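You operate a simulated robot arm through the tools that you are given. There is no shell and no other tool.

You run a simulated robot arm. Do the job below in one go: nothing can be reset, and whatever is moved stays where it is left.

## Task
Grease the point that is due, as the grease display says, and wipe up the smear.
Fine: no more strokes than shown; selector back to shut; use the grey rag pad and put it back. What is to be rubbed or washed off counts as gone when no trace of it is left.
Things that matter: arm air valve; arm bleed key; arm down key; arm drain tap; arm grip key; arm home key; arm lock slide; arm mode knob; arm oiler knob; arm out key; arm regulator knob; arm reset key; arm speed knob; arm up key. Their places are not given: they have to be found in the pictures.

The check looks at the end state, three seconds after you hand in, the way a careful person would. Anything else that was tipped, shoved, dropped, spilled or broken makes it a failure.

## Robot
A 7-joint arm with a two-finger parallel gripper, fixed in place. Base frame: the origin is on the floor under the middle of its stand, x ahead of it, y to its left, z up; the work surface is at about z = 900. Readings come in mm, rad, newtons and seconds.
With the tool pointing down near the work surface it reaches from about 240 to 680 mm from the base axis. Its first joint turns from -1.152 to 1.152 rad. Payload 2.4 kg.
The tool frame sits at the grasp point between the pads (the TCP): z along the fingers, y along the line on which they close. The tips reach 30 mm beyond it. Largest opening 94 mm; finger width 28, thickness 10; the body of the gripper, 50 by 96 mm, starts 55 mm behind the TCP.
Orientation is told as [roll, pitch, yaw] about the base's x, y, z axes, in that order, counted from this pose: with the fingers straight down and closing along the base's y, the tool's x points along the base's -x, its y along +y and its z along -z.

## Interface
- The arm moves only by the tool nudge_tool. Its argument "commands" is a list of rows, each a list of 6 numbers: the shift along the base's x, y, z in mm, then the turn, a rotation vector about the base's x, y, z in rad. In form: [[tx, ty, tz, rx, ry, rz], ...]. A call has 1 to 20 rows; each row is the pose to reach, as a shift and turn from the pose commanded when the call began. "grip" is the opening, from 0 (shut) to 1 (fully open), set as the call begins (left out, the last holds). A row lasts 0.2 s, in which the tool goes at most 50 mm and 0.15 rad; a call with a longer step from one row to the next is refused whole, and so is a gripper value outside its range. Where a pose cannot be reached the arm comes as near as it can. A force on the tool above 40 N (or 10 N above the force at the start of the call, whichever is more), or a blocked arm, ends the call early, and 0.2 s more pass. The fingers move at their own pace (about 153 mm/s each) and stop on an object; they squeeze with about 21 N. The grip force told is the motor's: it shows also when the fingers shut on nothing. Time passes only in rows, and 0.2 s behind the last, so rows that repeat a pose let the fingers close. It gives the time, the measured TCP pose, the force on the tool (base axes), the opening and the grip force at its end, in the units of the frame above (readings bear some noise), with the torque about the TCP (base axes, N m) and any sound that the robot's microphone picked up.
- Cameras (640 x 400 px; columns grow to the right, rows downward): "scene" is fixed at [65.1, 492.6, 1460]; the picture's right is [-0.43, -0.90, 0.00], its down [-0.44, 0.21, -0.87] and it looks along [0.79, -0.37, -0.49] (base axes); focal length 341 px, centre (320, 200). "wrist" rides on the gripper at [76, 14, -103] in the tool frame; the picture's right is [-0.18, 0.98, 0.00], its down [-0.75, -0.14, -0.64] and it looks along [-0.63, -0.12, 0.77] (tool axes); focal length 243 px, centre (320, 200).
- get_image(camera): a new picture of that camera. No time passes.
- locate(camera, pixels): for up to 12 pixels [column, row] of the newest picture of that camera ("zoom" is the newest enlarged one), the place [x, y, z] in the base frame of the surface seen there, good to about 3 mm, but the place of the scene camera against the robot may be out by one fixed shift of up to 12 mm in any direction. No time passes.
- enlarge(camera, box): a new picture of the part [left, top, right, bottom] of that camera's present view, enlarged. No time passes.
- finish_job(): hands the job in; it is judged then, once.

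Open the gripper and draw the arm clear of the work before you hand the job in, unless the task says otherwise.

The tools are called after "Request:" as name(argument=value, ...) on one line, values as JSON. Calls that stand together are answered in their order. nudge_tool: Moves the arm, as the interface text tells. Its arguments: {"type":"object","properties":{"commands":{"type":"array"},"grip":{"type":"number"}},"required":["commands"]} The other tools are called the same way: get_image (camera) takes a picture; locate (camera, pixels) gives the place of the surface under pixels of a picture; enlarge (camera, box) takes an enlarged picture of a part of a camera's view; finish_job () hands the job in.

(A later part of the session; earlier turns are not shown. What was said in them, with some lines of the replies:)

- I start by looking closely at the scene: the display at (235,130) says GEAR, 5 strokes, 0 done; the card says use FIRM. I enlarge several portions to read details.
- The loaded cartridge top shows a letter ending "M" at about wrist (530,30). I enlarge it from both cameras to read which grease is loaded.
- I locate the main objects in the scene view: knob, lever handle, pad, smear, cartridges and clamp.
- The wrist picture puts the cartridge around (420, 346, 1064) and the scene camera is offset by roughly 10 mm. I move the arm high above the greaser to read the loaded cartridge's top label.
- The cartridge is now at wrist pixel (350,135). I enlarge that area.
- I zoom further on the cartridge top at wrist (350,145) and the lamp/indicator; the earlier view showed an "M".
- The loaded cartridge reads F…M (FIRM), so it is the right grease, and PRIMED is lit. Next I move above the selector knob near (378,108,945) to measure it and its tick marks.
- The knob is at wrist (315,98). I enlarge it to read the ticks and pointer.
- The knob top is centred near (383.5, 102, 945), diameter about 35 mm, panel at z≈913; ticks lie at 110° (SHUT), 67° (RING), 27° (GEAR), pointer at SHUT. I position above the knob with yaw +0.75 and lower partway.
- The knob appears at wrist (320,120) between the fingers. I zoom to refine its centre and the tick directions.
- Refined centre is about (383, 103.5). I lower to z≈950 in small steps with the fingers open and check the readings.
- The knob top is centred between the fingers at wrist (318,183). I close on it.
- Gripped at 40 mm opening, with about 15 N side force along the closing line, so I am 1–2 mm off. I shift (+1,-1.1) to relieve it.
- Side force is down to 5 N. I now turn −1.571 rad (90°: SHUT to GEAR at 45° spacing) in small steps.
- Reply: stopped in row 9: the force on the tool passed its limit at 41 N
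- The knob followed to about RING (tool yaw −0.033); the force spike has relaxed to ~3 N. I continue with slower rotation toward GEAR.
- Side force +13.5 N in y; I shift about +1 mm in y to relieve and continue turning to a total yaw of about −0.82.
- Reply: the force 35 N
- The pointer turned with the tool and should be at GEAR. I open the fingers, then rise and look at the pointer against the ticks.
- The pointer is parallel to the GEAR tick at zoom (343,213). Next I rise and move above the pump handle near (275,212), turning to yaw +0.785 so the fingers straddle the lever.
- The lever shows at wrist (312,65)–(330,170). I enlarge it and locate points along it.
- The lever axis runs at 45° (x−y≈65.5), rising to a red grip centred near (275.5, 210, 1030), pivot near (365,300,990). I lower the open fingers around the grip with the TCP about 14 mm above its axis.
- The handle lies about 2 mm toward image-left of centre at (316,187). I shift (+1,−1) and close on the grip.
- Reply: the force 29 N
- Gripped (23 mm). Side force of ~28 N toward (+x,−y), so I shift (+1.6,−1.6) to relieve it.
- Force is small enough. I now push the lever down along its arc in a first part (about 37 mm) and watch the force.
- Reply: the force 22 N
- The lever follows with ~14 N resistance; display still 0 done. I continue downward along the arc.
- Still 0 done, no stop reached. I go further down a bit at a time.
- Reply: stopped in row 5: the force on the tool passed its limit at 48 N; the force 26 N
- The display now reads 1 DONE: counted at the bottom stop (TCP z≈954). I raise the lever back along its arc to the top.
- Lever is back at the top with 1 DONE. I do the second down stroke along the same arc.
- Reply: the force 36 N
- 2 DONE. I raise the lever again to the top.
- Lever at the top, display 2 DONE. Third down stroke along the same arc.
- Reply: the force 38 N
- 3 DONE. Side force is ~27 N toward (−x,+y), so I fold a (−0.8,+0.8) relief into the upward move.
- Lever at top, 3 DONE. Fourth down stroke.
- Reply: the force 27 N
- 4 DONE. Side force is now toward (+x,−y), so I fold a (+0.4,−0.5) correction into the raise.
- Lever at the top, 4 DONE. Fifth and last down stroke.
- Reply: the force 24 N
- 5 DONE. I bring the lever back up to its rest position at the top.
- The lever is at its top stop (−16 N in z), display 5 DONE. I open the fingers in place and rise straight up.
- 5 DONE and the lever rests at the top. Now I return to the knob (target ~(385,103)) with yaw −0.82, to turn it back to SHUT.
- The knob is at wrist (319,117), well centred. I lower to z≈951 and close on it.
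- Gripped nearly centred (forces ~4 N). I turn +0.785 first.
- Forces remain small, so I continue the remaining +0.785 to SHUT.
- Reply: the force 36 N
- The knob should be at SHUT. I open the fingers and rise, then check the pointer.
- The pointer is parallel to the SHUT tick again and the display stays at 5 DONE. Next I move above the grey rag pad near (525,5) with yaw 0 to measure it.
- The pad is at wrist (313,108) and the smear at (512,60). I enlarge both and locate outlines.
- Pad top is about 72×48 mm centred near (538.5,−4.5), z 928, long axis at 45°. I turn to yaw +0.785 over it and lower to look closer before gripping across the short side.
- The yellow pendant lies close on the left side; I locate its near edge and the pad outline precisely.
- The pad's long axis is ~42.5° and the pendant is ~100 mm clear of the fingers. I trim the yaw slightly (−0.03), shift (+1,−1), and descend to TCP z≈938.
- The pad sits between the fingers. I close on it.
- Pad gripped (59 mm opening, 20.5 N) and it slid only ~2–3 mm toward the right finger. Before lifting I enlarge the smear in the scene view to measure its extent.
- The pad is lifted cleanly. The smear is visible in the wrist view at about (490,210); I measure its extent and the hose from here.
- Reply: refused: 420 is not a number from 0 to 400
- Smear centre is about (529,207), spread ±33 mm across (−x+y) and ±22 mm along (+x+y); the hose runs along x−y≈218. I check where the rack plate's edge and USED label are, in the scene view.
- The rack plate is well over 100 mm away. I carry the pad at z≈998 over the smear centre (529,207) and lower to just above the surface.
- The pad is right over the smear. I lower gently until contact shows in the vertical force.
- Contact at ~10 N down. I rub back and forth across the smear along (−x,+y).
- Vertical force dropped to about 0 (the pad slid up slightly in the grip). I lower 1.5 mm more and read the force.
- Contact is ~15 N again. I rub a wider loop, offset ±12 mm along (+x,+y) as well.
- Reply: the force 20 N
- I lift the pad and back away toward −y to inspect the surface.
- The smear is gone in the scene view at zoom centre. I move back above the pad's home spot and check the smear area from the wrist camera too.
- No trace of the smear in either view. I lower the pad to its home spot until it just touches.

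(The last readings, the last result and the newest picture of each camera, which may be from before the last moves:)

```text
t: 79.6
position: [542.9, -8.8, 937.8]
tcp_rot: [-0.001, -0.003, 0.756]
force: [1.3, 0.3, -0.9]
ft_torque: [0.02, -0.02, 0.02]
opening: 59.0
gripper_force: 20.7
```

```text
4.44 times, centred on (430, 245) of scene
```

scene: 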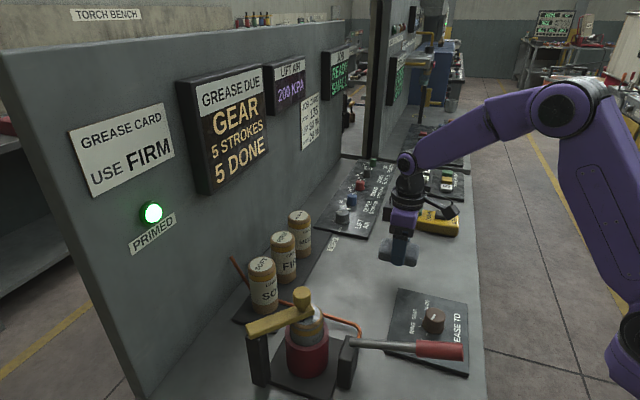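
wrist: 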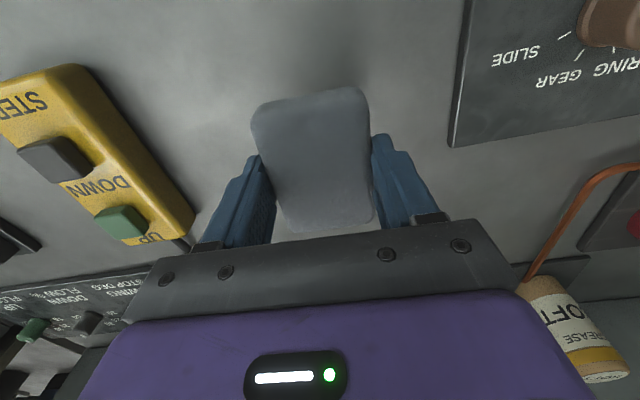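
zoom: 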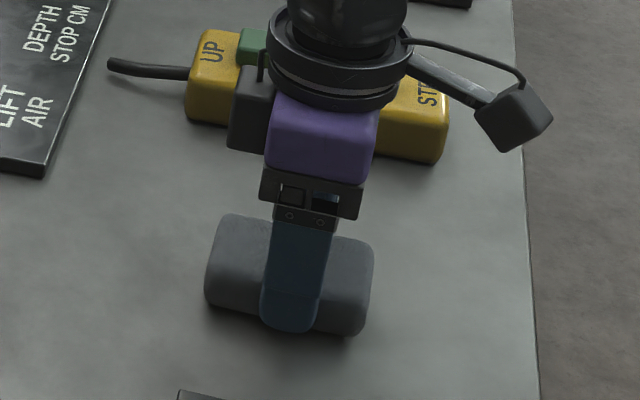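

Outline matches the original (zoom corners ≈(225,215), (373,243), (365,333)). No contact yet, so I lower 1.2 mm more, then open.

Request:
nudge_tool(commands=[[0, 0, -0.7, 0, 0, 0], [0, 0, -1.3, 0, 0, 0], [0, 0, -1.3, 0, 0, 0]])

```text
t: 80.4
position: [543.8, -7.9, 936.2]
tcp_rot: [0.0, 0.0, 0.756]
force: [-0.2, -1.2, -0.2]
ft_torque: [0.01, -0.02, 0.01]
opening: 59.0
gripper_force: 21.5
```

Still no contact; I lower in small steps to find it.

Request:
nudge_tool(commands=[[0, 0, -0.8, 0, 0, 0], [0, 0, -1.2, 0, 0, 0], [0, 0, -1.2, 0, 0, 0]])

```text
t: 81.2
position: [543.1, -7.3, 935.7]
tcp_rot: [0.0, -0.002, 0.756]
force: [0.0, -0.7, 2.1]
ft_torque: [0.04, -0.05, 0.0]
opening: 58.9
gripper_force: 21.1
```

Light contact (~2 N). I open the fingers and lift straight up.

Request:
nudge_tool(commands=[[0, 0, 0, 0, 0, 0], [0, 0, 0, 0, 0, 0], [0, 0, 0, 0, 0, 0], [0, 0, 20, 0, 0, 0], [0, 0, 60, 0, 0, 0], [0, 0, 100, 0, 0, 0], [0, 0, 145, 0, 0, 0], [0, 0, 145, 0, 0, 0]], grip=0.9)

Request:
get_image(camera="wrist")

Request:
get_image(camera="scene")

Request:
locate(camera="wrist", pixels=[[312, 110], [300, 120], [325, 100]])

```text
t: 83.0
position: [541.3, -8.9, 1082.7]
tcp_rot: [0.0, -0.002, 0.755]
force: [1.2, -0.8, -0.7]
ft_torque: [0.0, 0.04, 0.01]
opening: 84.6
gripper_force: 0.1
```

```text
taken
```

wrist: 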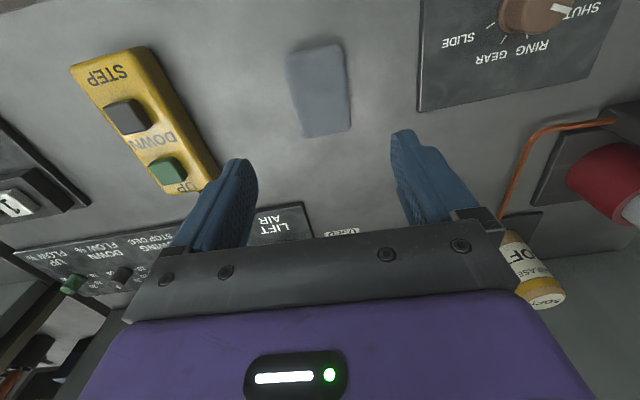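

```text
taken
```

scene: 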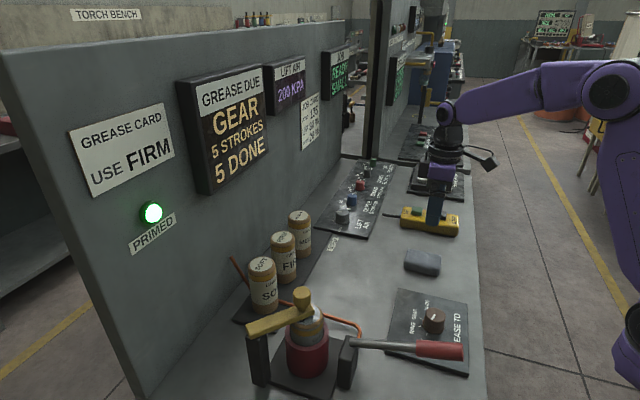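

```text
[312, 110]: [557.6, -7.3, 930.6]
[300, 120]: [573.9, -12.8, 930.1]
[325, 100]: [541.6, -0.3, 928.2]
```

The pad is back at scene (423,262), same place as at the start. I now retreat the arm to its starting pose high above and verify everything.

Request:
nudge_tool(commands=[[0, 0, 45, 0, 0, -0.1], [0, 0, 90, 0, 0, -0.2], [0, 0, 135, 0, 0, -0.3], [-10, 10, 180, 0, 0, -0.4], [-35, 35, 186, 0, 0, -0.5], [-60, 60, 186, 0, 0, -0.6], [-85, 90, 186, 0, 0, -0.7], [-113, 118, 186, 0, 0, -0.755], [-113, 118, 186, 0, 0, -0.755]], grip=1.0)

Request:
get_image(camera="scene")

Request:
get_image(camera="wrist")

Request:
enlarge(camera="scene", box=[220, 200, 480, 400])

Request:
enlarge(camera="wrist", box=[220, 0, 640, 260])

```text
t: 85.0
position: [430.2, 109.4, 1265.4]
tcp_rot: [0.001, -0.001, -0.001]
force: [-0.3, -0.4, 0.1]
ft_torque: [-0.03, 0.03, 0.02]
opening: 94.1
gripper_force: 0.0
```

```text
taken
```

scene: 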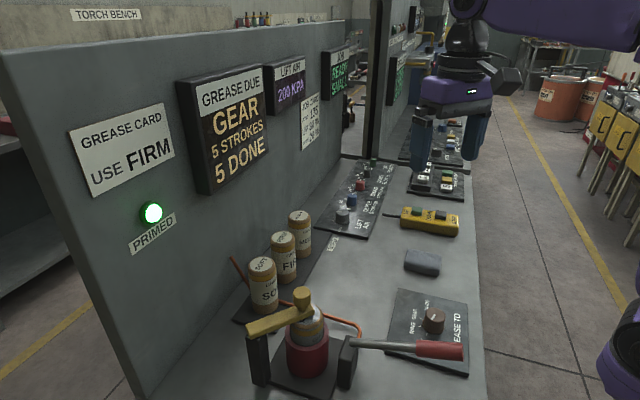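

```text
taken
```

wrist: 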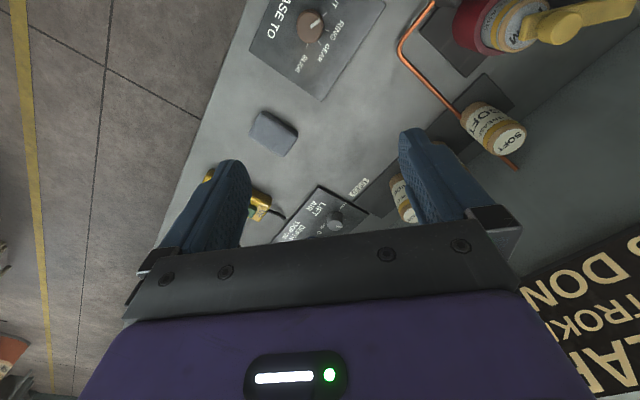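

```text
2.00 times, centred on (350, 300) of scene
```

zoom: 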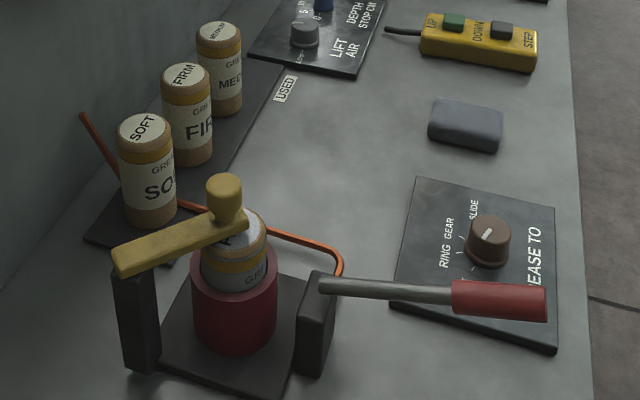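

```text
1.52 times, centred on (430, 130) of wrist
```

zoom: 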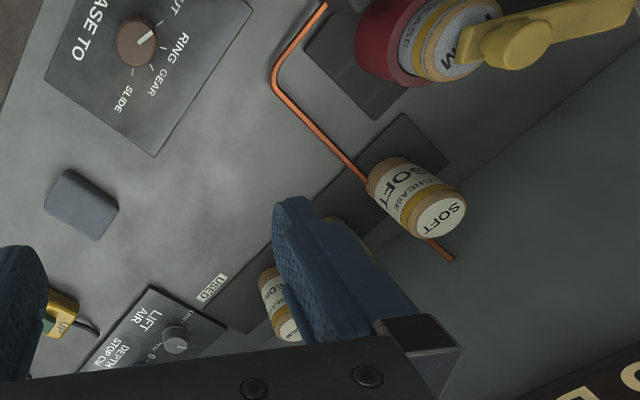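

Everything matches the start: lever up, selector at SHUT, pad in place. I take one last close look at the smear area and the selector for traces.

Request:
enlarge(camera="wrist", box=[340, 60, 440, 140])

Request:
enlarge(camera="wrist", box=[260, 0, 360, 70])

Request:
enlarge(camera="scene", box=[60, 50, 280, 260])

```text
5.00 times, centred on (390, 100) of wrist
```

zoom: 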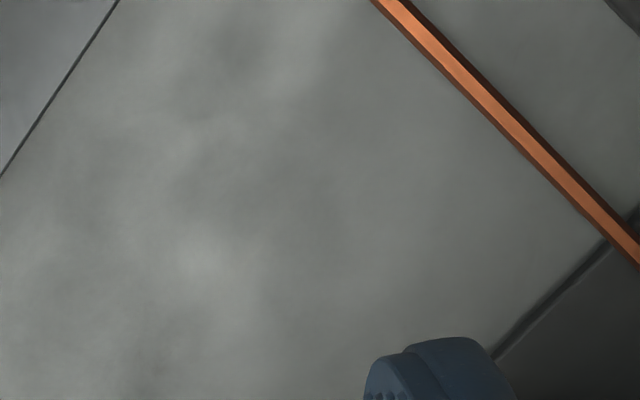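

```text
5.71 times, centred on (310, 35) of wrist
```

zoom: 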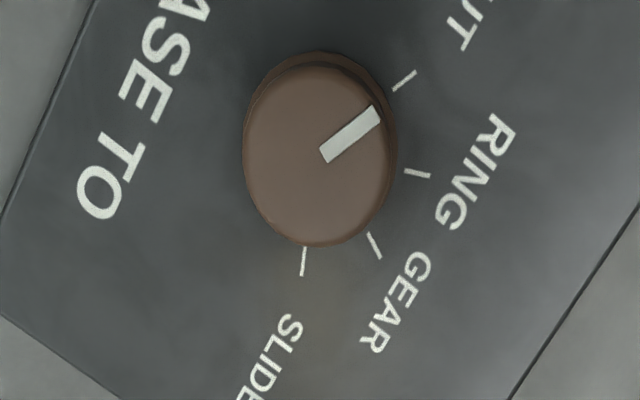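

```text
1.90 times, centred on (170, 155) of scene
```

zoom: 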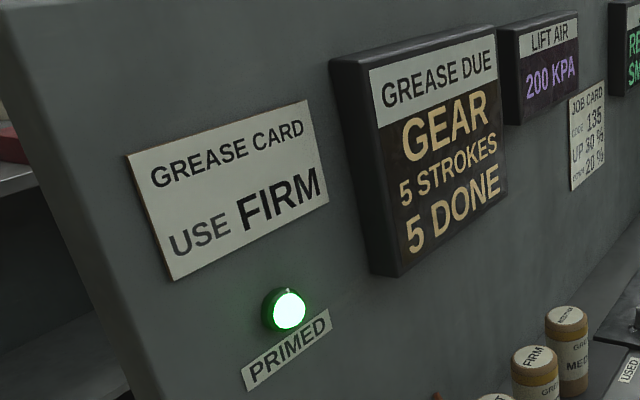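

The display shows GEAR 5 of 5 done and the selector pointer lines up with SHUT. The smear is gone without a trace, the pad is back, and the arm is clear with the gripper open, so I hand in.

Request:
finish_job()

```text
The job is handed in.
```

The gear point has had its 5 strokes, and the display reads "GEAR, 5 STROKES, 5 DONE". I handed the job in, but no result of the check has come back.

- **Grease:** The cartridge already loaded was FIRM, as the grease card asks, so I didn't swap it. The PRIMED lamp stayed lit.
- **Strokes:** I made exactly five, and the lever is back up at its top stop.
- **Selector:** It is back at SHUT, with the pointer lined up with the mark.
- **Smear:** I wiped it up with the grey rag pad. No trace shows in either camera.
- **Pad:** It is back in its original spot, to within a few millimetres.
- **Arm:** The gripper is open and the arm is high and clear, near its starting position. Nothing else on the bench looks moved.
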